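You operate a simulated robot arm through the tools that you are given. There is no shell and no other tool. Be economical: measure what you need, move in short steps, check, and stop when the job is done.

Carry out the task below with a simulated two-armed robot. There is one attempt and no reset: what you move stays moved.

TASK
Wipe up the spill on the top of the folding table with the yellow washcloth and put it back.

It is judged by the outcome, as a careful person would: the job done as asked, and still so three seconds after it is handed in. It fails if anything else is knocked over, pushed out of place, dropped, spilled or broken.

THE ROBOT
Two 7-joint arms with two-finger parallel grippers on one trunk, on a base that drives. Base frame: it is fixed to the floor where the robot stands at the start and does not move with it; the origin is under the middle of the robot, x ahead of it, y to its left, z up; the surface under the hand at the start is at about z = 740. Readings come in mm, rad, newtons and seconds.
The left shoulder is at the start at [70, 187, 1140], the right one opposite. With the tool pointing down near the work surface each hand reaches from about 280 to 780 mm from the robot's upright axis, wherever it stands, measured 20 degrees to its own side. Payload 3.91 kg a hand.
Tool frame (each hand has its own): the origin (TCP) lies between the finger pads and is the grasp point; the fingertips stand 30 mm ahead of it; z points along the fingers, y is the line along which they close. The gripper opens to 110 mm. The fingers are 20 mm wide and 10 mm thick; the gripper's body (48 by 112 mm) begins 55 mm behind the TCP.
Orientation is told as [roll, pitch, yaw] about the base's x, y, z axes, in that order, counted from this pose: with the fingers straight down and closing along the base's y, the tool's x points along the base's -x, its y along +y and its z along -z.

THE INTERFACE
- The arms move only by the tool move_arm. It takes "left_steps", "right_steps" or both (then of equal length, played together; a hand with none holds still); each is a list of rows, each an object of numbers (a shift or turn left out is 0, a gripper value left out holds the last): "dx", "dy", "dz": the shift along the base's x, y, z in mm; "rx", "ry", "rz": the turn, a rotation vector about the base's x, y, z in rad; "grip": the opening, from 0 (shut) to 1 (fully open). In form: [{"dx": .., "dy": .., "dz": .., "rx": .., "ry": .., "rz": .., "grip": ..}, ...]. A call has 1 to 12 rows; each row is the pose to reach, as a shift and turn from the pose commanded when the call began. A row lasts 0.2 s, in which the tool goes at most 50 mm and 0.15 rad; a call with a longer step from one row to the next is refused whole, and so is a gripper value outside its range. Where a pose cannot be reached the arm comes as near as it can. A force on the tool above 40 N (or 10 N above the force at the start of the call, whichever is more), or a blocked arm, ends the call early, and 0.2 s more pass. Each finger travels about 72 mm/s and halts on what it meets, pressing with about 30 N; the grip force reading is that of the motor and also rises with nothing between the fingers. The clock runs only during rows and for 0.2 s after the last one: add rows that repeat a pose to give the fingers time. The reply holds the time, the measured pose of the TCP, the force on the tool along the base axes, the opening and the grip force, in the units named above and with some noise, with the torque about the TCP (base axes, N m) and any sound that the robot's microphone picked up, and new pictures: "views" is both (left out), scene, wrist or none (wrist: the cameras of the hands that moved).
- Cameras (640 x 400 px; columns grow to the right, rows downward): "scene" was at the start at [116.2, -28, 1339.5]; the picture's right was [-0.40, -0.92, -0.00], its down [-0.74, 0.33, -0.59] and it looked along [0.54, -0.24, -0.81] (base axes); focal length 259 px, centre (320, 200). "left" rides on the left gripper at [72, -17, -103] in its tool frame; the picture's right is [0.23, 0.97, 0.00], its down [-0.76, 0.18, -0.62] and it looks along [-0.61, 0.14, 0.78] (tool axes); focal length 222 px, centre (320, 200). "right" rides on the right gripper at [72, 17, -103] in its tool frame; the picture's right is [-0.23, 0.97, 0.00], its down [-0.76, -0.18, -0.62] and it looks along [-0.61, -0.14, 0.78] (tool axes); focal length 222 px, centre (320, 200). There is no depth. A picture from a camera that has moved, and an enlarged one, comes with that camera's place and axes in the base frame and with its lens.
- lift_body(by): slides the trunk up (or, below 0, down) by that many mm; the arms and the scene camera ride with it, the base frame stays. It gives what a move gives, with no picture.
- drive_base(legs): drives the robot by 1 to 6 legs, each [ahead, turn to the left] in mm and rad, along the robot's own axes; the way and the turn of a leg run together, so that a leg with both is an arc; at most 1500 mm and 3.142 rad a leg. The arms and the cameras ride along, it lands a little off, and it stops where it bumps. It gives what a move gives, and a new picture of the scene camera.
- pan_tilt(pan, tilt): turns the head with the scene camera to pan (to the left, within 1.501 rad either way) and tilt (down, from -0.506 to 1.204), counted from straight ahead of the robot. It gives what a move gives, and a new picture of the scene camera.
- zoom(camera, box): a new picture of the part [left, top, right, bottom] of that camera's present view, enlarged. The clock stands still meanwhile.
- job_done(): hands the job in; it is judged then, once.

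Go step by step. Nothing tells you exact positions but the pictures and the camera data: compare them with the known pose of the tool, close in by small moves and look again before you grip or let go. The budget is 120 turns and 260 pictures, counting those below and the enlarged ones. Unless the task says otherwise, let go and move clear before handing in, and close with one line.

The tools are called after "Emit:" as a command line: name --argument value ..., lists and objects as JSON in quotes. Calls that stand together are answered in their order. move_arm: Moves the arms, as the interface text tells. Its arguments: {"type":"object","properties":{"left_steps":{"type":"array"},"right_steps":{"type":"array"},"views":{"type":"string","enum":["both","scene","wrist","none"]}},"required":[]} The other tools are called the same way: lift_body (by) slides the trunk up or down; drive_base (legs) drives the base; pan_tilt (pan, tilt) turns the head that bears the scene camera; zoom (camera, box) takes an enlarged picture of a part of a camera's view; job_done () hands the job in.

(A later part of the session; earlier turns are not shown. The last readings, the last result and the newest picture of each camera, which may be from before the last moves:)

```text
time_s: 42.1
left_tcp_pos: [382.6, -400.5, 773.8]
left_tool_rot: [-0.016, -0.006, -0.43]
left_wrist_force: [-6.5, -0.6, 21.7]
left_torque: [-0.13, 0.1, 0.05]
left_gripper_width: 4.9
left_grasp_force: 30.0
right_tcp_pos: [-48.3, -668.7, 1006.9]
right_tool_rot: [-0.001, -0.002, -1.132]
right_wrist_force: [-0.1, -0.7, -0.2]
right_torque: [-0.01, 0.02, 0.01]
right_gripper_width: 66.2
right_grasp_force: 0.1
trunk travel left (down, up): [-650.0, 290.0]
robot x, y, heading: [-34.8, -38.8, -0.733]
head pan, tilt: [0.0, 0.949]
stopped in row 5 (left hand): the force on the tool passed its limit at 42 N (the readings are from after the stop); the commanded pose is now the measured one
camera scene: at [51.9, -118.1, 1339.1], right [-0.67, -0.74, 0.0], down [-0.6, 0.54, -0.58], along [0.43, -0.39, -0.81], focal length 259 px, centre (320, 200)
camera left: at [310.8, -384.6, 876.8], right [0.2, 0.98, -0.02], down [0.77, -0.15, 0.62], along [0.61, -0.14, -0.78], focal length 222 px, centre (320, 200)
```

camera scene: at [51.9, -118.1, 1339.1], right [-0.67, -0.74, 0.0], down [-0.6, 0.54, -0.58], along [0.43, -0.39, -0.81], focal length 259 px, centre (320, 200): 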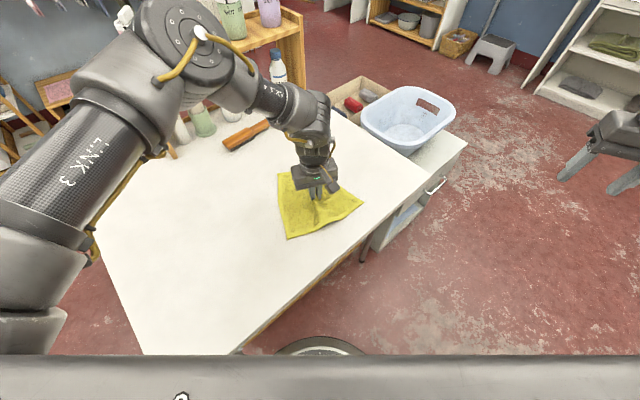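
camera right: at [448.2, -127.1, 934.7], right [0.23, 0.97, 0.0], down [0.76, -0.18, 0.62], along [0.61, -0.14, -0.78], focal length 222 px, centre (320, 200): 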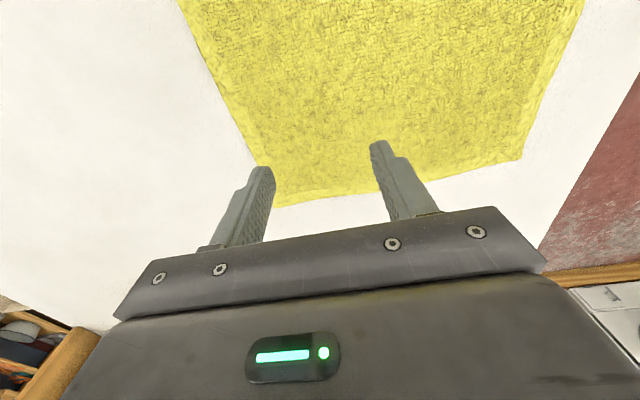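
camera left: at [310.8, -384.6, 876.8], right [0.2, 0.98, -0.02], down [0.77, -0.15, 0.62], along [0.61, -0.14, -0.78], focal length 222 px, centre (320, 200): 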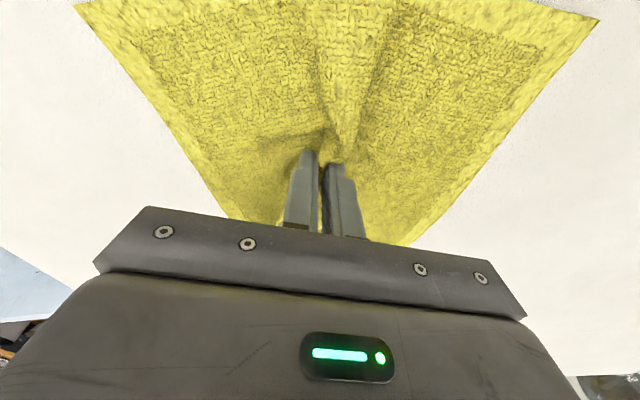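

The force limit tripped during that stroke; nothing's disturbed. I'll finish the remaining strokes slightly lighter.

Emit:
move_arm --left_steps '[{"dx": 5, "dy": 12, "dz": -1}, {"dx": 35, "dy": 12, "dz": -1}, {"dx": 62, "dy": 10, "dz": -1}, {"dx": 70, "dy": -10, "dz": -1}, {"dx": 40, "dy": -10, "dz": -1}, {"dx": 5, "dy": -10, "dz": -1}, {"dx": 10, "dy": -40, "dz": -1}, {"dx": 40, "dy": -65, "dz": -1}, {"dx": 55, "dy": -45, "dz": -1}, {"dx": 50, "dy": -5, "dz": -1}, {"dx": 35, "dy": 15, "dz": -1}]' --views "none"

Emit:
move_arm --left_steps '[{"dz": 25}, {"dz": 60}, {"dz": 100}, {"dz": 140}, {"dz": 180}, {"dz": 180}]' --views "both"

```text
time_s: 42.9
left_tcp_pos: [433.2, -392.0, 774.0]
left_tool_rot: [-0.017, -0.003, -0.432]
left_wrist_force: [-3.6, 6.8, 27.7]
left_torque: [0.09, -0.04, 0.09]
left_gripper_width: 4.8
left_grasp_force: 30.4
right_tcp_pos: [-47.9, -669.9, 1007.5]
right_tool_rot: [0.002, -0.003, -1.133]
right_wrist_force: [0.6, 0.3, -0.7]
right_torque: [0.01, 0.04, -0.02]
right_gripper_width: 66.0
right_grasp_force: 0.0
trunk travel left (down, up): [-650.0, 290.0]
robot x, y, heading: [-35.2, -38.2, -0.731]
head pan, tilt: [0.0, 0.949]
stopped in row 3 (left hand): the force on the tool passed its limit at 43 N (the readings are from after the stop); the commanded pose is now the measured one
```

```text
time_s: 44.3
left_tcp_pos: [432.7, -390.2, 951.6]
left_tool_rot: [-0.011, 0.001, -0.433]
left_wrist_force: [0.5, 0.1, -0.6]
left_torque: [0.02, 0.01, 0.07]
left_gripper_width: 4.8
left_grasp_force: 30.1
right_tcp_pos: [-47.4, -671.6, 1005.0]
right_tool_rot: [0.0, 0.001, -1.132]
right_wrist_force: [0.0, -0.3, -0.2]
right_torque: [0.0, -0.01, 0.03]
right_gripper_width: 66.0
right_grasp_force: 0.2
trunk travel left (down, up): [-650.0, 290.0]
robot x, y, heading: [-37.0, -42.7, -0.736]
head pan, tilt: [0.0, 0.949]
camera scene: at [53.7, -121.1, 1339.0], right [-0.67, -0.74, 0.0], down [-0.6, 0.54, -0.58], along [0.43, -0.39, -0.81], focal length 259 px, centre (320, 200)
camera left: at [361.1, -374.5, 1054.9], right [0.2, 0.98, -0.01], down [0.77, -0.15, 0.62], along [0.61, -0.13, -0.78], focal length 222 px, centre (320, 200)
```

scene: 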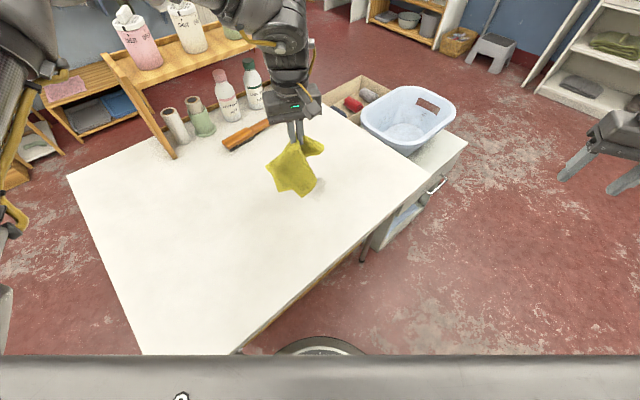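
left: 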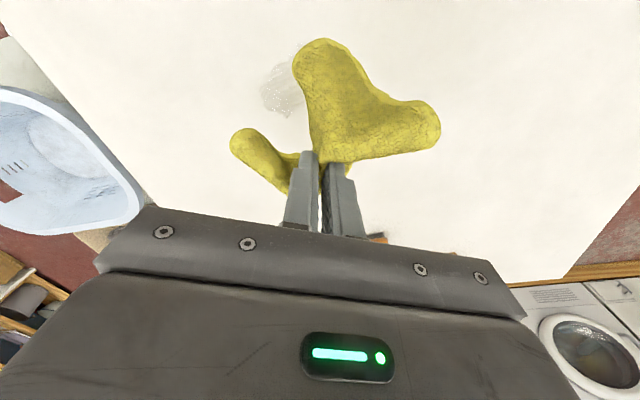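

The hand is up; some residue is still visible. I'll zoom in to see what's left.

Emit:
zoom --camera "left" --box '[230, 30, 390, 130]'

Emit:
zoom --camera "scene" --box '[250, 130, 410, 230]'

```text
4.00 times, centred on (310, 80) of left
camera zoom: at [361.1, -374.5, 1054.9], right [0.2, 0.98, -0.01], down [0.77, -0.15, 0.62], along [0.61, -0.13, -0.78], focal length 888 px, centre (360, 680)
```

zoom: 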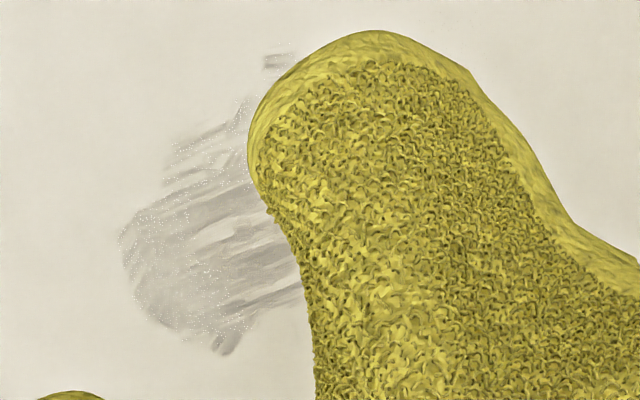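

```text
4.00 times, centred on (330, 180) of scene
camera zoom: at [53.7, -121.1, 1339.0], right [-0.67, -0.74, 0.0], down [-0.6, 0.54, -0.58], along [0.43, -0.39, -0.81], focal length 1034 px, centre (280, 280)
```

zoom: 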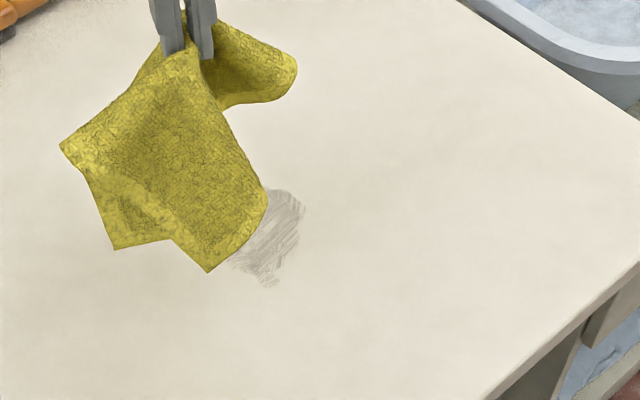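

Streaks remain at x 375–455, y -470 to -410, where my strokes were reach-limited. I'll turn the base right a little so that zone sits well within the left arm's reach.

Emit:
drive_base --legs '[[0, -0.22]]'

```text
time_s: 45.5
left_tcp_pos: [347.1, -482.5, 952.1]
left_tool_rot: [-0.013, 0.0, -0.649]
left_wrist_force: [-0.8, -1.0, -0.1]
left_torque: [0.0, 0.01, 0.04]
left_gripper_width: 4.9
left_grasp_force: 29.6
right_tcp_pos: [-181.7, -655.1, 1006.2]
right_tool_rot: [0.0, 0.002, -1.349]
right_wrist_force: [0.2, -1.2, -0.4]
right_torque: [0.0, 0.0, -0.03]
right_gripper_width: 66.0
right_grasp_force: 0.1
trunk travel left (down, up): [-650.0, 290.0]
robot x, y, heading: [-33.8, -38.4, -0.952]
head pan, tilt: [0.0, 0.949]
camera scene: at [33.1, -138.2, 1339.1], right [-0.81, -0.58, 0.0], down [-0.47, 0.66, -0.58], along [0.34, -0.47, -0.81], focal length 259 px, centre (320, 200)
```

scene: 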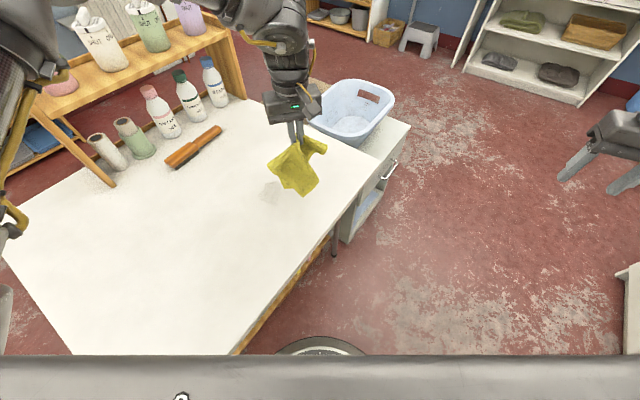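

Now the residue is visible beside the cloth. Zooming in to map it precisely.

Emit:
zoom --camera "scene" --box '[225, 150, 345, 225]'

```text
5.33 times, centred on (285, 188) of scene
camera zoom: at [33.1, -138.2, 1339.1], right [-0.81, -0.58, 0.0], down [-0.47, 0.66, -0.58], along [0.34, -0.47, -0.81], focal length 1379 px, centre (507, 267)
```

zoom: 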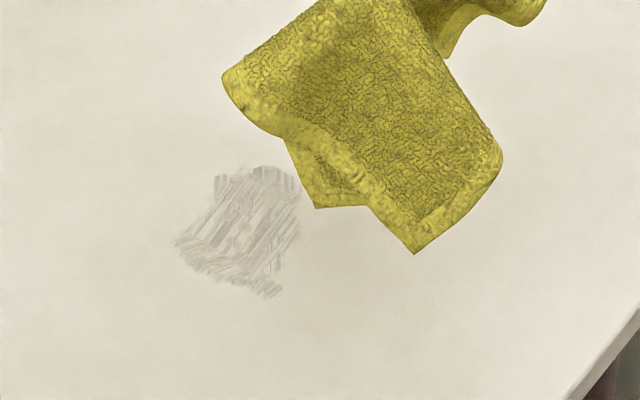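

Faint streaks remain over the whole spill patch, so it needs denser passes. I'll lower the cloth back onto its centre at [413, -432].

Emit:
move_arm --left_steps '[{"dx": 30, "dy": 25}, {"dx": 66, "dy": 50}, {"dx": 66, "dy": 50, "dz": -45}, {"dx": 66, "dy": 50, "dz": -90}, {"dx": 66, "dy": 50, "dz": -130}, {"dx": 66, "dy": 50, "dz": -165}, {"dx": 66, "dy": 50, "dz": -174}, {"dx": 66, "dy": 50, "dz": -178}, {"dx": 66, "dy": 50, "dz": -179.5}]' --views "wrist"

```text
time_s: 47.4
left_tcp_pos: [415.0, -436.0, 783.7]
left_tool_rot: [-0.018, -0.013, -0.647]
left_wrist_force: [-3.2, 7.2, 32.7]
left_torque: [0.2, 0.34, -0.01]
left_gripper_width: 4.9
left_grasp_force: 30.0
right_tcp_pos: [-184.3, -652.3, 1007.2]
right_tool_rot: [0.001, -0.002, -1.349]
right_wrist_force: [0.6, 0.1, 0.4]
right_torque: [-0.01, 0.01, -0.01]
right_gripper_width: 65.9
right_grasp_force: 0.2
trunk travel left (down, up): [-650.0, 290.0]
robot x, y, heading: [-37.5, -38.0, -0.95]
head pan, tilt: [0.0, 0.949]
stopped in row 9 (left hand): the force on the tool passed its limit at 45 N (the readings are from after the stop); the commanded pose is now the measured one
camera left: at [345.7, -403.3, 884.9], right [0.4, 0.91, -0.02], down [0.72, -0.3, 0.63], along [0.57, -0.27, -0.78], focal length 222 px, centre (320, 200)
```

left: 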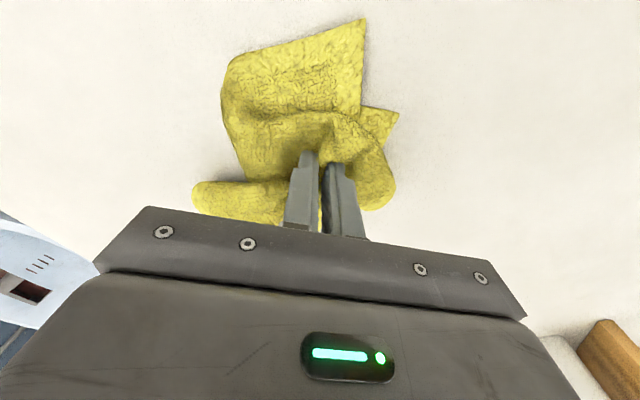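

The cloth has bunched into a pad, which wipes a broader area. Stroking at slightly lower pressure.

Emit:
move_arm --left_steps '[{"dz": 1}, {"dx": -20, "dz": 1}, {"dx": -42, "dz": 1}, {"dx": -15, "dy": 8, "dz": 1}, {"dx": 15, "dy": 8, "dz": 1}, {"dx": 40, "dy": 8, "dz": 1}, {"dx": 30, "dy": 28, "dz": 1}, {"dx": 0, "dy": 28, "dz": 1}, {"dx": -30, "dy": 28, "dz": 1}, {"dx": -20, "dy": 45, "dz": 1}, {"dx": 10, "dy": 45, "dz": 1}, {"dx": 5, "dy": 15, "dz": 1}]' --views "none"

Emit:
move_arm --left_steps '[{"dy": -20}, {"dy": -45}, {"dx": -18, "dy": -40}, {"dx": -18, "dy": -10}, {"dx": -18, "dy": 15}, {"dx": -38, "dy": 15}, {"dx": -38, "dy": -15}, {"dx": -10, "dy": -15}, {"dx": 20, "dy": -30}, {"dx": 20, "dy": 0}, {"dx": 20, "dy": 25}, {"dx": 0, "dy": 0}]' --views "wrist"

```text
time_s: 49.6
left_tcp_pos: [389.7, -398.5, 782.9]
left_tool_rot: [-0.033, -0.015, -0.652]
left_wrist_force: [-6.6, 1.6, 27.3]
left_torque: [0.01, 0.39, 0.04]
left_gripper_width: 4.7
left_grasp_force: 30.3
left hand out of reach, approached as far as the arm can: row 6, 7
right_tcp_pos: [-184.4, -651.9, 1007.4]
right_tool_rot: [0.001, -0.001, -1.352]
right_wrist_force: [-0.2, -0.6, -0.1]
right_torque: [-0.03, -0.02, -0.03]
right_gripper_width: 66.0
right_grasp_force: 0.1
trunk travel left (down, up): [-650.0, 290.0]
robot x, y, heading: [-35.3, -39.1, -0.948]
head pan, tilt: [0.0, 0.949]
stopped in row 11 (left hand): the force on the tool passed its limit at 44 N (the readings are from after the stop); the commanded pose is now the measured one
```

```text
time_s: 50.9
left_tcp_pos: [364.7, -383.2, 782.1]
left_tool_rot: [-0.024, -0.02, -0.649]
left_wrist_force: [0.6, 4.9, 24.4]
left_torque: [0.11, 0.15, 0.0]
left_gripper_width: 4.8
left_grasp_force: 30.0
right_tcp_pos: [-185.0, -652.2, 1006.9]
right_tool_rot: [0.002, -0.001, -1.349]
right_wrist_force: [-0.7, -0.1, 0.4]
right_torque: [0.03, -0.01, 0.0]
right_gripper_width: 65.9
right_grasp_force: 0.1
trunk travel left (down, up): [-650.0, 290.0]
robot x, y, heading: [-37.6, -40.2, -0.948]
head pan, tilt: [0.0, 0.949]
stopped in row 6 (left hand): the force on the tool passed its limit at 42 N (the readings are from after the stop); the commanded pose is now the measured one
camera left: at [296.8, -349.6, 884.8], right [0.41, 0.91, -0.03], down [0.71, -0.3, 0.63], along [0.57, -0.28, -0.77], focal length 222 px, centre (320, 200)
```

left: 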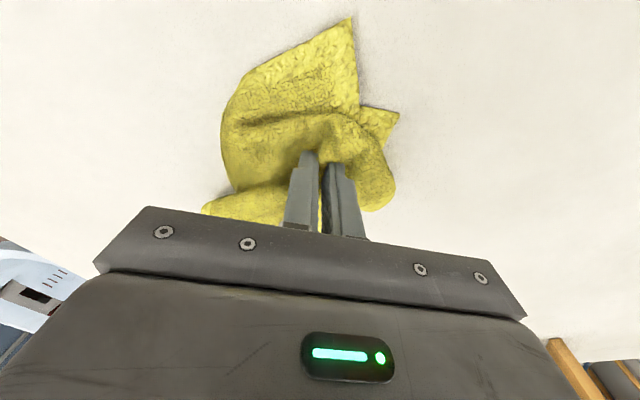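

I'll lift to inspect, and turn the base back slightly to centre the arm's reach on the patch.

Emit:
move_arm --left_steps '[{"dz": 40}, {"dz": 80}, {"dz": 120}, {"dz": 150}, {"dz": 150}]' --views "none"

Emit:
drive_base --legs '[[0, 0.1]]'

Emit:
zoom --camera "scene" --box '[220, 130, 380, 230]'

```text
time_s: 52.1
left_tcp_pos: [364.1, -385.8, 927.0]
left_tool_rot: [-0.025, -0.017, -0.648]
left_wrist_force: [-0.3, -0.1, -0.1]
left_torque: [0.01, 0.0, 0.05]
left_gripper_width: 4.8
left_grasp_force: 30.0
right_tcp_pos: [-181.3, -655.5, 1004.4]
right_tool_rot: [0.001, 0.002, -1.348]
right_wrist_force: [0.2, 0.0, -0.5]
right_torque: [0.04, -0.02, -0.06]
right_gripper_width: 66.2
right_grasp_force: 0.0
trunk travel left (down, up): [-650.0, 290.0]
robot x, y, heading: [-36.9, -36.6, -0.95]
head pan, tilt: [0.0, 0.949]
```

```text
time_s: 53.0
left_tcp_pos: [397.1, -343.7, 927.1]
left_tool_rot: [-0.024, -0.013, -0.546]
left_wrist_force: [0.2, 0.2, 0.5]
left_torque: [-0.02, 0.01, -0.06]
left_gripper_width: 5.0
left_grasp_force: 29.3
right_tcp_pos: [-119.2, -666.9, 1006.3]
right_tool_rot: [0.0, 0.003, -1.247]
right_wrist_force: [0.9, -0.2, 0.3]
right_torque: [-0.01, 0.0, 0.0]
right_gripper_width: 66.0
right_grasp_force: 0.1
trunk travel left (down, up): [-650.0, 290.0]
robot x, y, heading: [-36.8, -38.2, -0.85]
head pan, tilt: [0.0, 0.949]
camera scene: at [42.8, -130.9, 1339.1], right [-0.75, -0.66, 0.0], down [-0.54, 0.61, -0.58], along [0.39, -0.44, -0.81], focal length 259 px, centre (320, 200)
```

scene: 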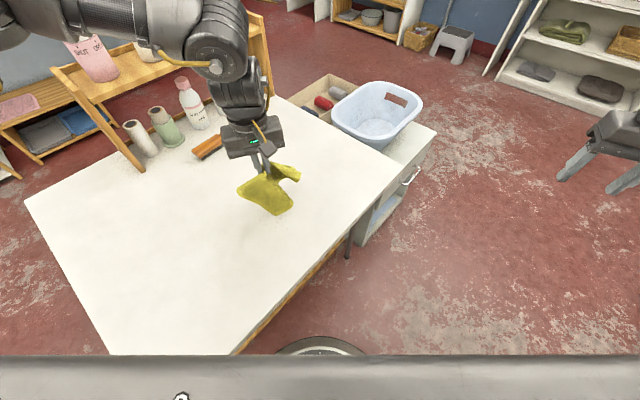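

```text
4.00 times, centred on (300, 180) of scene
camera zoom: at [42.8, -130.9, 1339.1], right [-0.75, -0.66, 0.0], down [-0.54, 0.61, -0.58], along [0.39, -0.44, -0.81], focal length 1034 px, centre (400, 280)
```

zoom: 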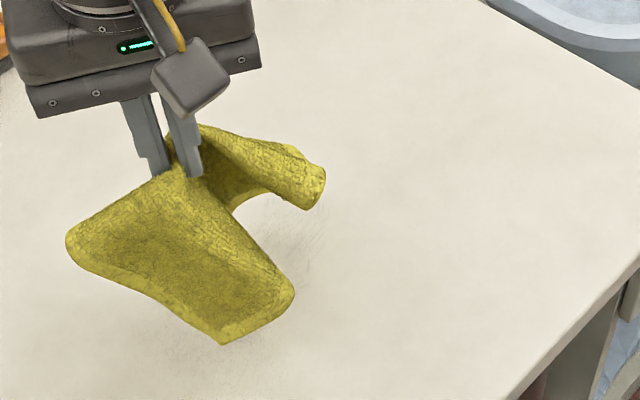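

Much cleaner, but the cloth hides the patch. Pulling the hand back to see it.

Emit:
move_arm --left_steps '[{"dx": -20, "dy": 35}, {"dx": -45, "dy": 65}, {"dx": -70, "dy": 95}]' --views "none"

Emit:
zoom --camera "scene" --box '[240, 140, 368, 220]'

Emit:
zoom --camera "left" --box '[160, 0, 400, 150]'

```text
time_s: 53.8
left_tcp_pos: [326.1, -244.7, 929.8]
left_tool_rot: [-0.024, -0.015, -0.547]
left_wrist_force: [-0.3, -0.3, 0.9]
left_torque: [-0.03, 0.01, -0.05]
left_gripper_width: 4.8
left_grasp_force: 30.1
right_tcp_pos: [-119.5, -665.0, 1006.3]
right_tool_rot: [0.001, 0.0, -1.249]
right_wrist_force: [0.4, -0.6, 0.7]
right_torque: [-0.02, 0.0, -0.01]
right_gripper_width: 66.0
right_grasp_force: 0.1
trunk travel left (down, up): [-650.0, 290.0]
robot x, y, heading: [-38.1, -40.0, -0.851]
head pan, tilt: [0.0, 0.949]
```

```text
5.00 times, centred on (304, 180) of scene
camera zoom: at [42.6, -130.0, 1339.2], right [-0.75, -0.66, 0.0], down [-0.54, 0.61, -0.58], along [0.39, -0.44, -0.81], focal length 1293 px, centre (400, 300)
```

zoom: 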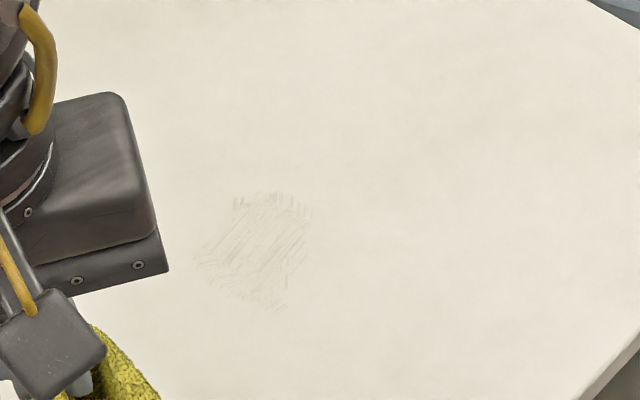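

```text
2.67 times, centred on (280, 75) of left
camera zoom: at [255.2, -218.8, 1033.1], right [0.31, 0.95, -0.03], down [0.74, -0.22, 0.63], along [0.59, -0.22, -0.78], focal length 592 px, centre (427, 533)
```

zoom: 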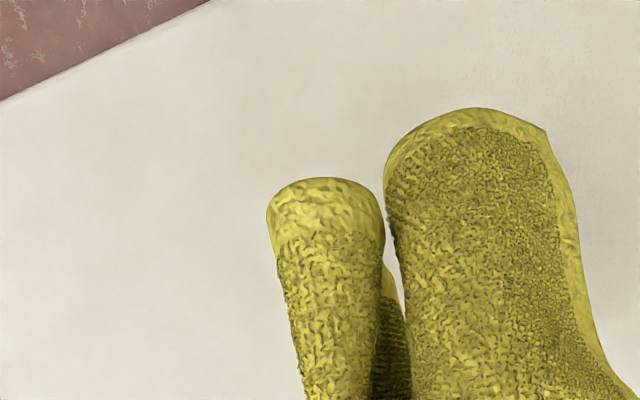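

Only very faint streaks remain. I'll go back for another round of strokes with the pad.

Emit:
move_arm --left_steps '[{"dx": 22, "dy": -42, "rx": 0.02, "ry": 0.01}, {"dx": 44, "dy": -84, "rx": 0.02, "ry": 0.01}, {"dx": 66, "dy": -126, "rx": 0.02, "ry": 0.01}, {"dx": 89, "dy": -168, "rx": 0.02, "ry": 0.01}, {"dx": 89, "dy": -185, "dz": -30, "rx": 0.02, "ry": 0.01}, {"dx": 89, "dy": -185, "dz": -75, "rx": 0.02, "ry": 0.01}, {"dx": 89, "dy": -185, "dz": -115, "rx": 0.02, "ry": 0.01}, {"dx": 89, "dy": -185, "dz": -135, "rx": 0.02, "ry": 0.01}, {"dx": 89, "dy": -185, "dz": -142, "rx": 0.02, "ry": 0.01}, {"dx": 89, "dy": -185, "dz": -146, "rx": 0.02, "ry": 0.01}]' --views "none"

```text
time_s: 56.0
left_tcp_pos: [416.3, -431.3, 785.0]
left_tool_rot: [-0.016, -0.001, -0.544]
left_wrist_force: [5.1, -1.5, 21.4]
left_torque: [-0.15, -0.07, -0.04]
left_gripper_width: 4.7
left_grasp_force: 29.4
right_tcp_pos: [-120.8, -664.8, 1007.2]
right_tool_rot: [0.001, -0.002, -1.247]
right_wrist_force: [-0.8, -0.2, 0.4]
right_torque: [-0.02, 0.01, 0.0]
right_gripper_width: 66.0
right_grasp_force: 0.1
trunk travel left (down, up): [-650.0, 290.0]
robot x, y, heading: [-37.5, -39.2, -0.845]
head pan, tilt: [0.0, 0.949]
```

Contact at 21 N. Wiping in two sets of strokes.

Emit:
move_arm --left_steps '[{"dx": -22, "dy": 10}, {"dx": -40, "dy": 20}, {"dx": -15, "dy": 15}, {"dx": 12, "dy": 10}, {"dx": 35, "dy": 0}, {"dx": 25, "dy": -18}, {"dx": 0, "dy": -18}, {"dx": -25, "dy": -10}, {"dx": -5, "dy": -32}, {"dx": 15, "dy": -32}, {"dx": 5, "dy": -15}, {"dx": 0, "dy": 0}]' --views "none"

Emit:
move_arm --left_steps '[{"dx": 0, "dy": 20}, {"dx": 0, "dy": 40}, {"dx": 18, "dy": 38}, {"dx": 18, "dy": 10}, {"dx": 18, "dy": -22}, {"dx": -2, "dy": -30}, {"dx": -18, "dy": -10}, {"dx": -18, "dy": 20}, {"dx": -18, "dy": 38}, {"dx": -38, "dy": 30}, {"dx": -36, "dy": 0}, {"dx": 0, "dy": 0}]' --views "none"

```text
time_s: 57.8
left_tcp_pos: [406.7, -447.6, 785.3]
left_tool_rot: [-0.02, -0.009, -0.545]
left_wrist_force: [-4.2, 2.0, 23.3]
left_torque: [-0.04, 0.16, -0.04]
left_gripper_width: 5.1
left_grasp_force: 29.8
right_tcp_pos: [-121.4, -665.1, 1005.9]
right_tool_rot: [0.002, -0.001, -1.249]
right_wrist_force: [-0.5, 0.2, -0.5]
right_torque: [-0.03, -0.02, 0.05]
right_gripper_width: 65.7
right_grasp_force: 0.0
trunk travel left (down, up): [-650.0, 290.0]
robot x, y, heading: [-34.7, -38.2, -0.849]
head pan, tilt: [0.0, 0.949]
stopped in row 8 (left hand): the force on the tool passed its limit at 40 N (the readings are from after the stop); the commanded pose is now the measured one
```

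```text
time_s: 60.4
left_tcp_pos: [404.7, -446.3, 785.0]
left_tool_rot: [-0.02, -0.007, -0.549]
left_wrist_force: [-6.5, -3.4, 29.7]
left_torque: [-0.24, 0.26, -0.03]
left_gripper_width: 4.6
left_grasp_force: 30.5
right_tcp_pos: [-120.8, -664.3, 1008.7]
right_tool_rot: [0.001, -0.003, -1.251]
right_wrist_force: [-0.4, 0.8, -0.3]
right_torque: [-0.01, 0.03, 0.0]
right_gripper_width: 66.1
right_grasp_force: 0.0
trunk travel left (down, up): [-650.0, 290.0]
robot x, y, heading: [-35.9, -39.4, -0.851]
head pan, tilt: [0.0, 0.949]
```

One more set of strokes covering the outline of the patch.

Emit:
move_arm --left_steps '[{"dx": 10, "dy": -20, "dz": 1}, {"dx": 32, "dy": -12, "dz": 1}, {"dx": 40, "dy": 10, "dz": 1}, {"dx": 38, "dy": 38, "dz": 1}, {"dx": 25, "dy": 55, "dz": 1}, {"dx": 0, "dy": 50, "dz": 1}, {"dx": -25, "dy": 50, "dz": 1}, {"dx": -30, "dy": 25, "dz": 1}, {"dx": -5, "dy": 20, "dz": 1}, {"dx": 20, "dy": 20, "dz": 1}, {"dx": 25, "dy": 0, "dz": 1}, {"dx": 0, "dy": 0, "dz": 1}]' --views "none"

Emit:
move_arm --left_steps '[{"dz": 40}, {"dz": 80}, {"dz": 120}, {"dz": 145}, {"dz": 145, "dx": -30, "dy": 40}, {"dz": 145, "dx": -55, "dy": 80}, {"dz": 145, "dx": -80, "dy": 120}, {"dz": 145, "dx": -95, "dy": 155}, {"dz": 145, "dx": -95, "dy": 185}]' --views "none"

Emit:
zoom --camera "scene" --box '[240, 140, 368, 220]'

```text
time_s: 63.0
left_tcp_pos: [407.9, -446.1, 786.1]
left_tool_rot: [-0.015, -0.01, -0.544]
left_wrist_force: [2.8, -1.4, 15.9]
left_torque: [-0.15, -0.09, -0.03]
left_gripper_width: 4.7
left_grasp_force: 30.4
right_tcp_pos: [-121.2, -665.4, 1006.0]
right_tool_rot: [0.001, 0.001, -1.247]
right_wrist_force: [-0.4, -0.7, 0.5]
right_torque: [-0.02, 0.01, 0.0]
right_gripper_width: 66.0
right_grasp_force: 0.0
trunk travel left (down, up): [-650.0, 290.0]
robot x, y, heading: [-39.2, -38.6, -0.847]
head pan, tilt: [0.0, 0.949]
```

```text
time_s: 65.0
left_tcp_pos: [312.8, -264.6, 930.4]
left_tool_rot: [-0.016, -0.005, -0.544]
left_wrist_force: [0.2, -0.1, -0.6]
left_torque: [-0.01, -0.01, -0.04]
left_gripper_width: 4.9
left_grasp_force: 30.1
right_tcp_pos: [-119.7, -666.1, 1005.5]
right_tool_rot: [0.0, 0.001, -1.247]
right_wrist_force: [0.3, 0.6, 0.9]
right_torque: [-0.03, -0.02, 0.02]
right_gripper_width: 66.0
right_grasp_force: 0.1
trunk travel left (down, up): [-650.0, 290.0]
robot x, y, heading: [-37.8, -41.3, -0.844]
head pan, tilt: [0.0, 0.949]
```

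```text
5.00 times, centred on (304, 180) of scene
camera zoom: at [44.4, -129.3, 1339.2], right [-0.75, -0.66, 0.0], down [-0.54, 0.61, -0.58], along [0.38, -0.44, -0.81], focal length 1293 px, centre (400, 300)
```

zoom: 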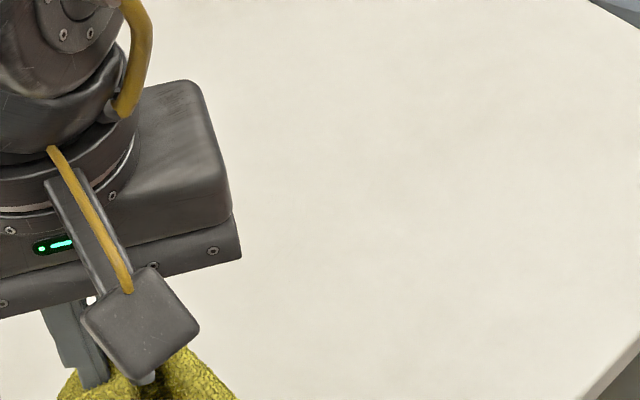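

The patch looks clean in view. Now I carry the cloth back by turning the base to its earlier heading, then check the whole area.

Emit:
drive_base --legs '[[0, 0.53]]'

Emit:
zoom --camera "scene" --box '[300, 100, 500, 225]'

```text
time_s: 66.9
left_tcp_pos: [377.9, -56.2, 929.8]
left_tool_rot: [-0.016, -0.004, -0.012]
left_wrist_force: [0.2, -0.5, 0.2]
left_torque: [0.01, -0.03, -0.08]
left_gripper_width: 4.9
left_grasp_force: 29.8
right_tcp_pos: [210.8, -620.1, 1005.0]
right_tool_rot: [-0.001, 0.003, -0.713]
right_wrist_force: [-0.3, -0.5, 0.3]
right_torque: [0.05, -0.02, -0.02]
right_gripper_width: 66.1
right_grasp_force: 0.0
trunk travel left (down, up): [-650.0, 290.0]
robot x, y, heading: [-38.0, -43.6, -0.314]
head pan, tilt: [0.0, 0.949]
camera scene: at [79.0, -76.5, 1339.1], right [-0.31, -0.95, 0.0], down [-0.77, 0.25, -0.58], along [0.55, -0.18, -0.81], focal length 259 px, centre (320, 200)
```

scene: 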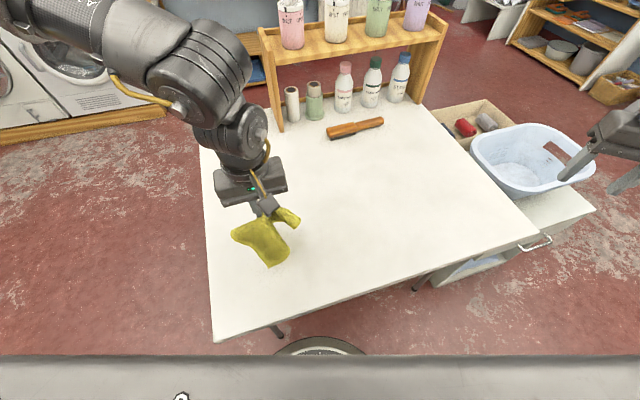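

```text
3.20 times, centred on (400, 162) of scene
camera zoom: at [79.0, -76.5, 1339.1], right [-0.31, -0.95, 0.0], down [-0.77, 0.25, -0.58], along [0.55, -0.18, -0.81], focal length 828 px, centre (64, 320)
```

zoom: 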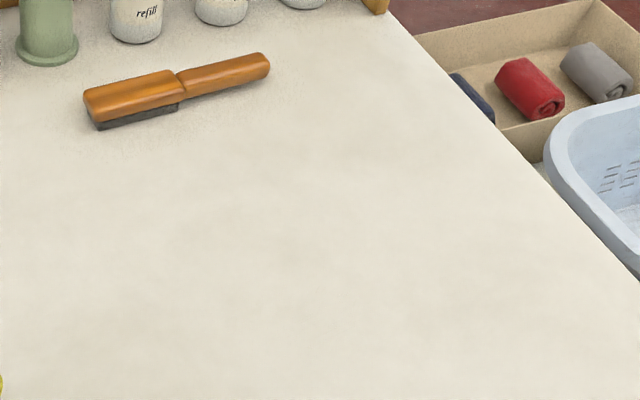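

The table is clean where the spill was. Now I bring the cloth over its original centre [480, -94] and lower it gently.

Emit:
move_arm --left_steps '[{"dx": 35, "dy": -12, "rx": 0.015}, {"dx": 70, "dy": -25, "rx": 0.015}, {"dx": 102, "dy": -38, "rx": 0.015}, {"dx": 102, "dy": -38, "dz": -25, "rx": 0.015}, {"dx": 102, "dy": -38, "dz": -50, "rx": 0.015}, {"dx": 102, "dy": -38, "dz": -75, "rx": 0.015}, {"dx": 102, "dy": -38, "dz": -95, "rx": 0.015}, {"dx": 102, "dy": -38, "dz": -110, "rx": 0.015}]' --views "both"

```text
time_s: 68.7
left_tcp_pos: [482.9, -93.1, 819.7]
left_tool_rot: [-0.001, -0.004, -0.01]
left_wrist_force: [0.4, -0.1, -0.4]
left_torque: [-0.01, -0.01, -0.04]
left_gripper_width: 4.7
left_grasp_force: 30.2
right_tcp_pos: [211.4, -621.3, 1006.4]
right_tool_rot: [-0.001, 0.002, -0.713]
right_wrist_force: [-0.2, -0.2, -0.1]
right_torque: [0.04, 0.01, 0.01]
right_gripper_width: 66.2
right_grasp_force: 0.1
trunk travel left (down, up): [-650.0, 290.0]
robot x, y, heading: [-38.1, -41.1, -0.314]
head pan, tilt: [0.0, 0.949]
camera scene: at [79.3, -76.4, 1339.1], right [-0.31, -0.95, 0.0], down [-0.77, 0.25, -0.58], along [0.55, -0.18, -0.81], focal length 259 px, centre (320, 200)
camera left: at [408.9, -110.2, 923.0], right [-0.22, 0.98, 0.0], down [0.76, 0.17, 0.63], along [0.61, 0.13, -0.78], focal length 222 px, centre (320, 200)
```

scene: 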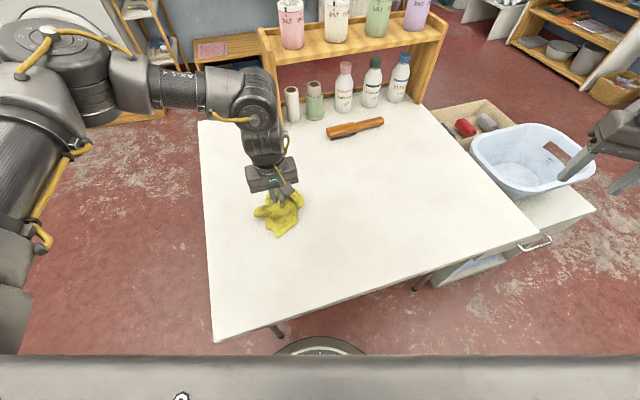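
left: 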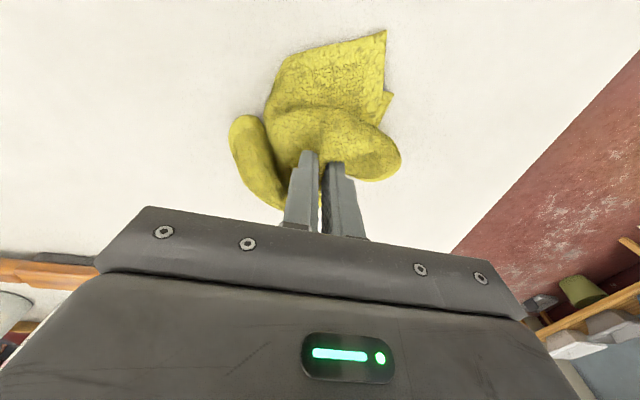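

The cloth would land bunched. I'll set it down, release and see how it lies, then spread it out.

Emit:
move_arm --left_steps '[{"dz": -10}, {"dz": -20}, {"dz": -28}, {"dz": -28, "grip": 0.15}, {"dz": -28, "grip": 0.4}, {"dz": -28, "grip": 0.5}, {"dz": 0, "grip": 0.5}, {"dz": 40}, {"dz": 85}, {"dz": 130}]' --views "both"

```text
time_s: 70.9
left_tcp_pos: [481.2, -92.9, 950.3]
left_tool_rot: [0.0, -0.006, -0.011]
left_wrist_force: [-0.4, -0.3, 0.3]
left_torque: [-0.01, -0.01, -0.02]
left_gripper_width: 54.7
left_grasp_force: 0.0
right_tcp_pos: [210.9, -620.5, 1005.9]
right_tool_rot: [0.003, 0.0, -0.714]
right_wrist_force: [-0.1, -0.2, 0.2]
right_torque: [-0.01, -0.04, 0.02]
right_gripper_width: 65.9
right_grasp_force: 0.0
trunk travel left (down, up): [-650.0, 290.0]
robot x, y, heading: [-38.2, -42.5, -0.313]
head pan, tilt: [0.0, 0.949]
camera scene: at [77.7, -76.4, 1339.2], right [-0.31, -0.95, 0.0], down [-0.77, 0.25, -0.58], along [0.55, -0.18, -0.81], focal length 259 px, centre (320, 200)
camera left: at [407.7, -109.8, 1052.8], right [-0.22, 0.98, 0.0], down [0.76, 0.17, 0.63], along [0.61, 0.14, -0.78], focal length 222 px, centre (320, 200)
```

scene: 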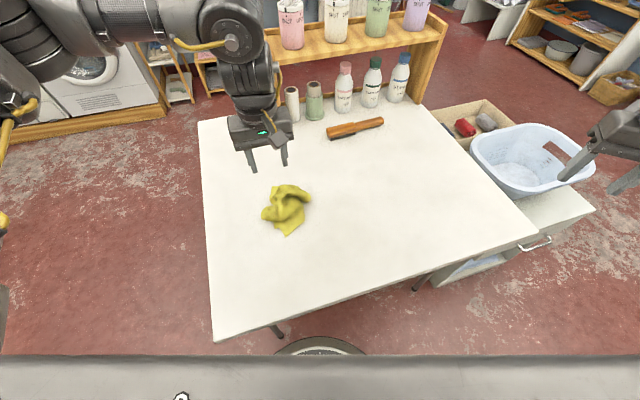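
left: 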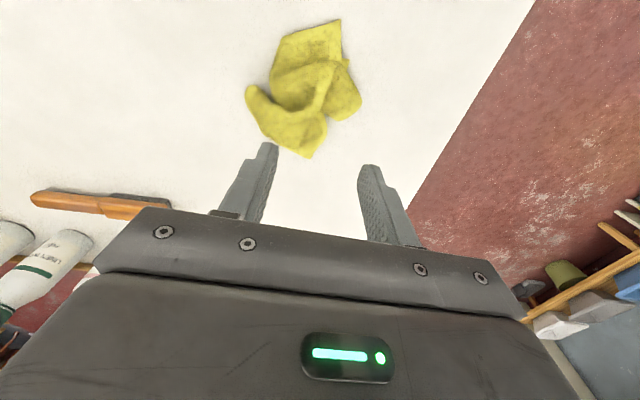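

It's back at its spot but crumpled, so I'll try to spread it. A closer look will show where the free corners are.

Emit:
zoom --camera "left" --box '[220, 0, 400, 170]'

Emit:
zoom --camera "scene" --box '[230, 165, 342, 250]'

```text
2.35 times, centred on (310, 85) of left
camera zoom: at [407.7, -109.8, 1052.8], right [-0.22, 0.98, 0.0], down [0.76, 0.17, 0.63], along [0.61, 0.14, -0.78], focal length 523 px, centre (344, 471)
```

zoom: 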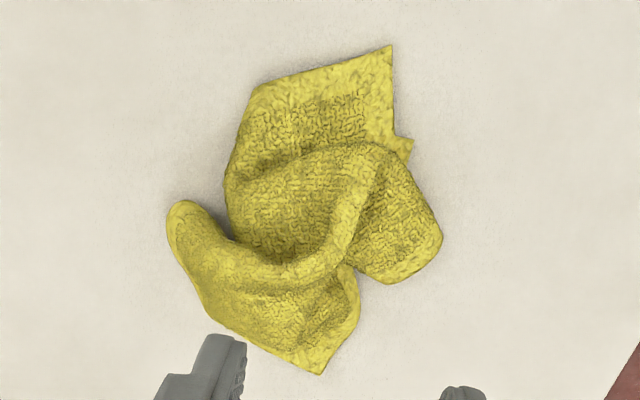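

```text
4.71 times, centred on (286, 208) of scene
camera zoom: at [77.7, -76.4, 1339.2], right [-0.31, -0.95, 0.0], down [-0.77, 0.25, -0.58], along [0.55, -0.18, -0.81], focal length 1217 px, centre (480, 165)
```

zoom: 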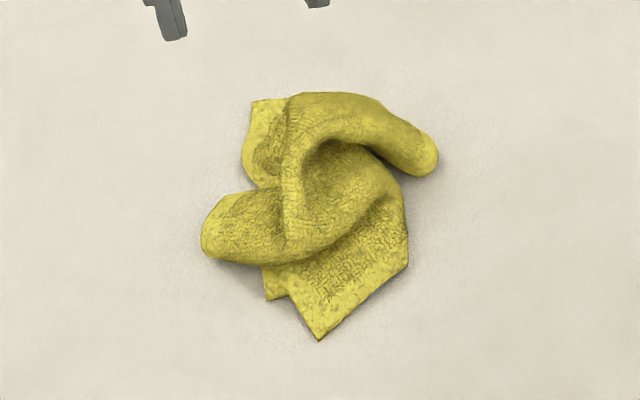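

The nearest loose corner, at about [405, -90], is the one that belongs at [370, 29]. I'll turn the base slightly left for reach, then move the hand above that corner.

Emit:
drive_base --legs '[[0, 0.15]]'

```text
time_s: 71.9
left_tcp_pos: [483.7, -13.4, 948.2]
left_tool_rot: [-0.001, -0.004, 0.141]
left_wrist_force: [-0.7, -0.2, 0.4]
left_torque: [-0.03, 0.05, 0.0]
left_gripper_width: 54.9
left_grasp_force: 0.0
right_tcp_pos: [295.7, -575.1, 1005.8]
right_tool_rot: [-0.001, 0.002, -0.562]
right_wrist_force: [-0.2, 0.7, 0.7]
right_torque: [0.03, 0.01, -0.03]
right_gripper_width: 65.9
right_grasp_force: 0.0
trunk travel left (down, up): [-650.0, 290.0]
robot x, y, heading: [-40.0, -40.6, -0.161]
head pan, tilt: [0.0, 0.949]
camera scene: at [83.7, -57.7, 1339.1], right [-0.16, -0.99, 0.0], down [-0.8, 0.13, -0.58], along [0.57, -0.09, -0.81], focal length 259 px, centre (320, 200)
```

scene: 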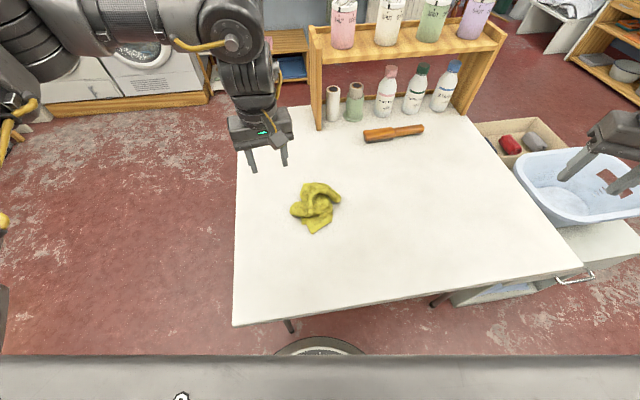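

Moving over the near corner at [418, -95] and down to just above it.

Emit:
move_arm --left_steps '[{"dx": -30, "dy": -36, "grip": 0.35}, {"dx": -65, "dy": -82}, {"dx": -65, "dy": -82, "dz": -45}, {"dx": -65, "dy": -82, "dz": -90}, {"dx": -65, "dy": -82, "dz": -135}, {"dx": -65, "dy": -82, "dz": -155}]' --views "both"

```text
refused: row 2 steps farther than a row can; nothing moved
```

Emit:
move_arm --left_steps '[{"dx": -30, "dy": -36, "grip": 0.35}, {"dx": -58, "dy": -72}, {"dx": -65, "dy": -82, "dz": -40}, {"dx": -65, "dy": -82, "dz": -85}, {"dx": -65, "dy": -82, "dz": -130}, {"dx": -65, "dy": -82, "dz": -155}]' --views "both"

```text
time_s: 73.3
left_tcp_pos: [419.5, -99.0, 794.7]
left_tool_rot: [-0.001, -0.005, 0.142]
left_wrist_force: [0.4, -0.6, -0.1]
left_torque: [0.01, -0.01, 0.03]
left_gripper_width: 38.4
left_grasp_force: 0.0
right_tcp_pos: [295.7, -576.3, 1005.8]
right_tool_rot: [-0.001, 0.001, -0.561]
right_wrist_force: [0.0, 0.3, -0.5]
right_torque: [0.04, -0.01, 0.01]
right_gripper_width: 66.1
right_grasp_force: 0.0
trunk travel left (down, up): [-650.0, 290.0]
robot x, y, heading: [-35.4, -40.7, -0.161]
head pan, tilt: [0.0, 0.949]
camera scene: at [83.7, -58.4, 1339.2], right [-0.16, -0.99, 0.0], down [-0.8, 0.13, -0.58], along [0.57, -0.09, -0.81], focal length 259 px, centre (320, 200)
camera left: at [350.2, -125.9, 897.8], right [-0.36, 0.93, 0.0], down [0.73, 0.28, 0.63], along [0.58, 0.23, -0.78], focal length 222 px, centre (320, 200)
```

scene: 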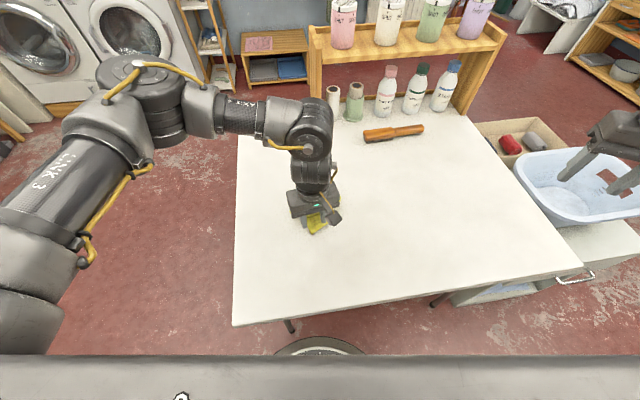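
left: 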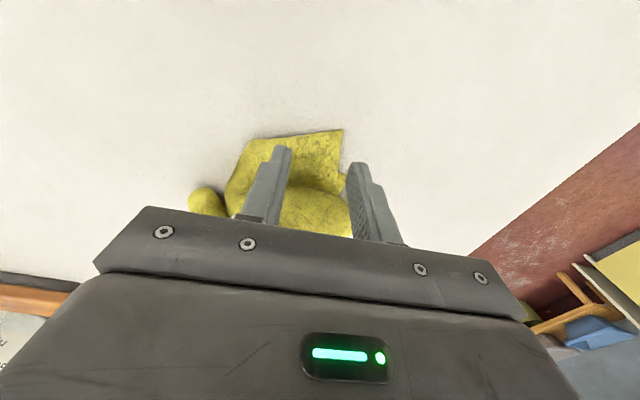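

The fingers straddle the flap near the corner. Lowering, pinching, then lifting it slightly and pulling outward to its original place.

Emit:
move_arm --left_steps '[{"dx": -6, "dz": -12}, {"dx": -6, "dz": -20}, {"dx": -6, "dz": -23}, {"dx": -6, "dz": -23, "grip": 0.2}, {"dx": -6, "dz": -23, "grip": 0.05}, {"dx": -6, "dz": -23, "grip": 0}, {"dx": -6, "dz": -23, "grip": 0}]' --views "wrist"

```text
time_s: 74.9
left_tcp_pos: [413.0, -97.4, 772.0]
left_tool_rot: [-0.004, -0.008, 0.141]
left_wrist_force: [1.5, -6.4, 26.4]
left_torque: [-0.3, -0.32, -0.04]
left_gripper_width: 4.2
left_grasp_force: 30.1
right_tcp_pos: [294.4, -577.7, 1006.5]
right_tool_rot: [0.001, 0.001, -0.562]
right_wrist_force: [1.1, -0.4, 0.0]
right_torque: [0.01, -0.01, 0.0]
right_gripper_width: 66.2
right_grasp_force: 0.0
trunk travel left (down, up): [-650.0, 290.0]
robot x, y, heading: [-36.1, -41.1, -0.161]
head pan, tilt: [0.0, 0.949]
camera left: at [343.0, -125.3, 874.7], right [-0.36, 0.93, 0.0], down [0.72, 0.28, 0.63], along [0.59, 0.22, -0.78], focal length 222 px, centre (320, 200)
```

left: 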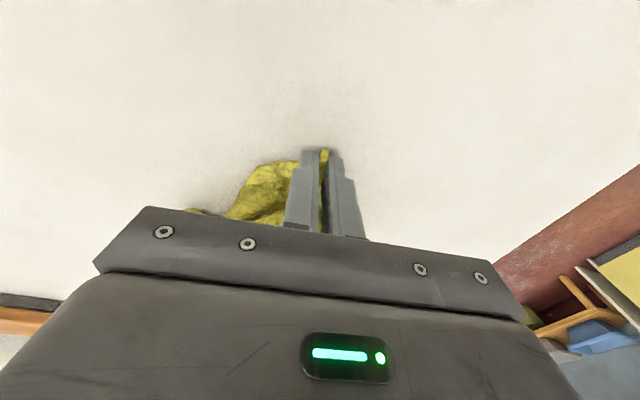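

I've got the corner. I'll lift the cloth fully so it unfolds, hanging over the far-right end of its original diagonal.

Emit:
move_arm --left_steps '[{"dz": 45}, {"dz": 90}, {"dz": 135}, {"dz": 180}, {"dz": 225}, {"dz": 260}, {"dz": 270, "dx": 35, "dy": -18}, {"dz": 270, "dx": 75, "dy": -36}, {"dz": 270, "dx": 110, "dy": -54}, {"dz": 270, "dx": 127, "dy": -63}, {"dz": 270, "dx": 127, "dy": -63}]' --views "both"

```text
time_s: 77.3
left_tcp_pos: [540.4, -157.9, 1040.8]
left_tool_rot: [-0.001, -0.006, 0.14]
left_wrist_force: [-0.7, 0.6, -0.7]
left_torque: [0.01, -0.02, 0.02]
left_gripper_width: 4.2
left_grasp_force: 29.7
right_tcp_pos: [297.2, -576.0, 1006.3]
right_tool_rot: [-0.001, 0.001, -0.561]
right_wrist_force: [0.1, -1.0, -0.3]
right_torque: [-0.03, -0.01, -0.01]
right_gripper_width: 66.1
right_grasp_force: 0.1
trunk travel left (down, up): [-650.0, 290.0]
robot x, y, heading: [-38.7, -44.7, -0.163]
head pan, tilt: [0.0, 0.949]
camera scene: at [82.8, -57.8, 1339.2], right [-0.16, -0.99, 0.0], down [-0.8, 0.13, -0.58], along [0.57, -0.09, -0.81], focal length 259 px, centre (320, 200)
camera left: at [470.1, -185.3, 1143.4], right [-0.36, 0.93, 0.0], down [0.73, 0.28, 0.63], along [0.58, 0.22, -0.78], focal length 222 px, centre (320, 200)
```

scene: 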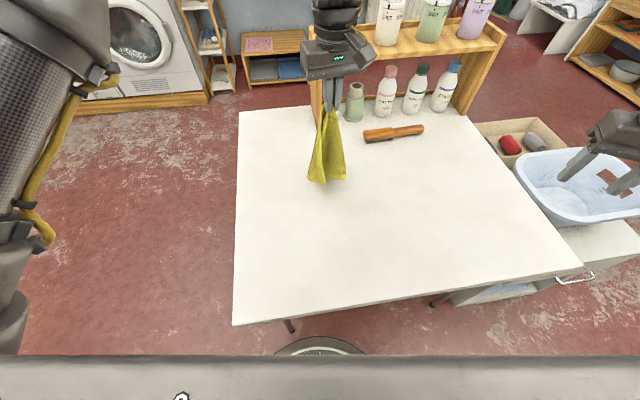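
left: 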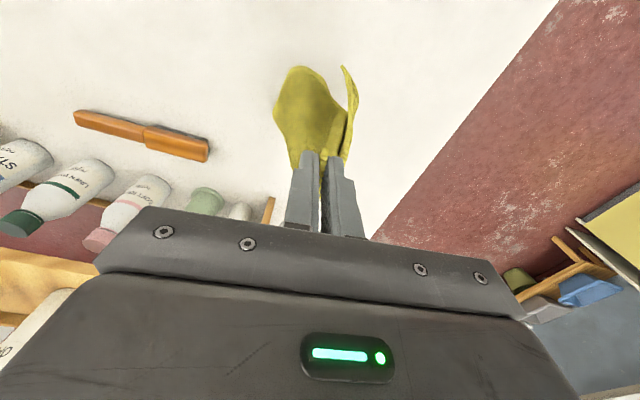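

It has unfolded nicely and hangs as a sheet. A closer look before laying it.

Emit:
zoom --camera "scene" --box '[280, 60, 392, 200]'

```text
2.86 times, centred on (336, 130) of scene
camera zoom: at [82.8, -57.8, 1339.2], right [-0.16, -0.99, 0.0], down [-0.8, 0.13, -0.58], along [0.57, -0.09, -0.81], focal length 739 px, centre (274, 400)
```

zoom: 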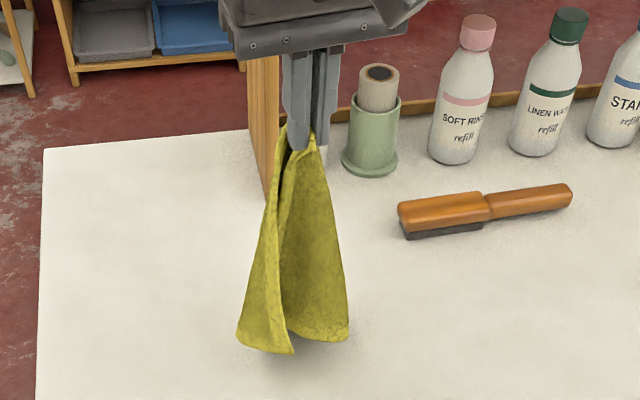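

It hangs from the corner that belongs at [370, 29]. I'll lay it down in an arc toward that corner's original place so it spreads along the diagonal.

Emit:
move_arm --left_steps '[{"dx": -23, "dy": 25, "dz": -10}, {"dx": -46, "dy": 50, "dz": -17}, {"dx": -68, "dy": 73, "dz": -28}, {"dx": -89, "dy": 96, "dz": -43}, {"dx": -109, "dy": 117, "dz": -62}, {"dx": -126, "dy": 135, "dz": -85}, {"dx": -141, "dy": 152, "dz": -110}, {"dx": -154, "dy": 166, "dz": -139}, {"dx": -165, "dy": 177, "dz": -170}, {"dx": -172, "dy": 185, "dz": -202}, {"dx": -175, "dy": 188, "dz": -232}, {"dx": -175, "dy": 188, "dz": -260}]' --views "both"

```text
time_s: 79.9
left_tcp_pos: [364.8, 32.0, 781.1]
left_tool_rot: [-0.002, -0.003, 0.14]
left_wrist_force: [0.4, 0.8, 0.1]
left_torque: [0.0, 0.03, 0.01]
left_gripper_width: 4.0
left_grasp_force: 29.5
right_tcp_pos: [296.5, -577.2, 1006.9]
right_tool_rot: [0.0, 0.001, -0.563]
right_wrist_force: [0.1, 0.4, 0.2]
right_torque: [-0.02, -0.04, 0.01]
right_gripper_width: 65.9
right_grasp_force: 0.0
trunk travel left (down, up): [-650.0, 290.0]
robot x, y, heading: [-35.4, -36.2, -0.163]
head pan, tilt: [0.0, 0.949]
camera scene: at [83.9, -58.0, 1339.2], right [-0.16, -0.99, 0.0], down [-0.8, 0.13, -0.58], along [0.57, -0.09, -0.81], focal length 259 px, centre (320, 200)
camera left: at [294.9, 4.4, 884.5], right [-0.36, 0.93, 0.0], down [0.73, 0.28, 0.63], along [0.58, 0.23, -0.78], focal length 222 px, centre (320, 200)
```

scene: 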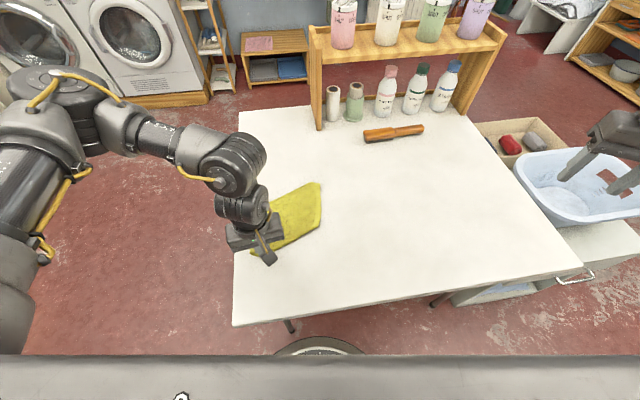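
left: 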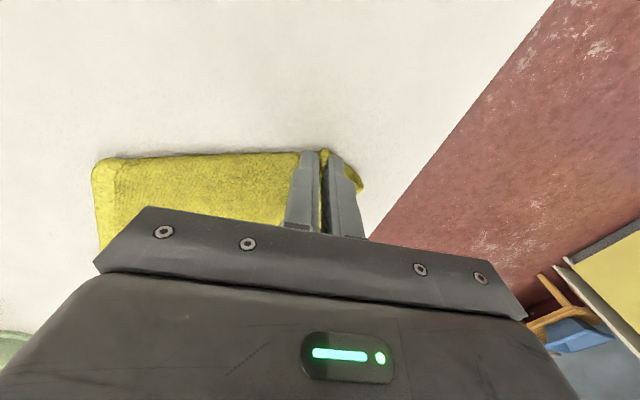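

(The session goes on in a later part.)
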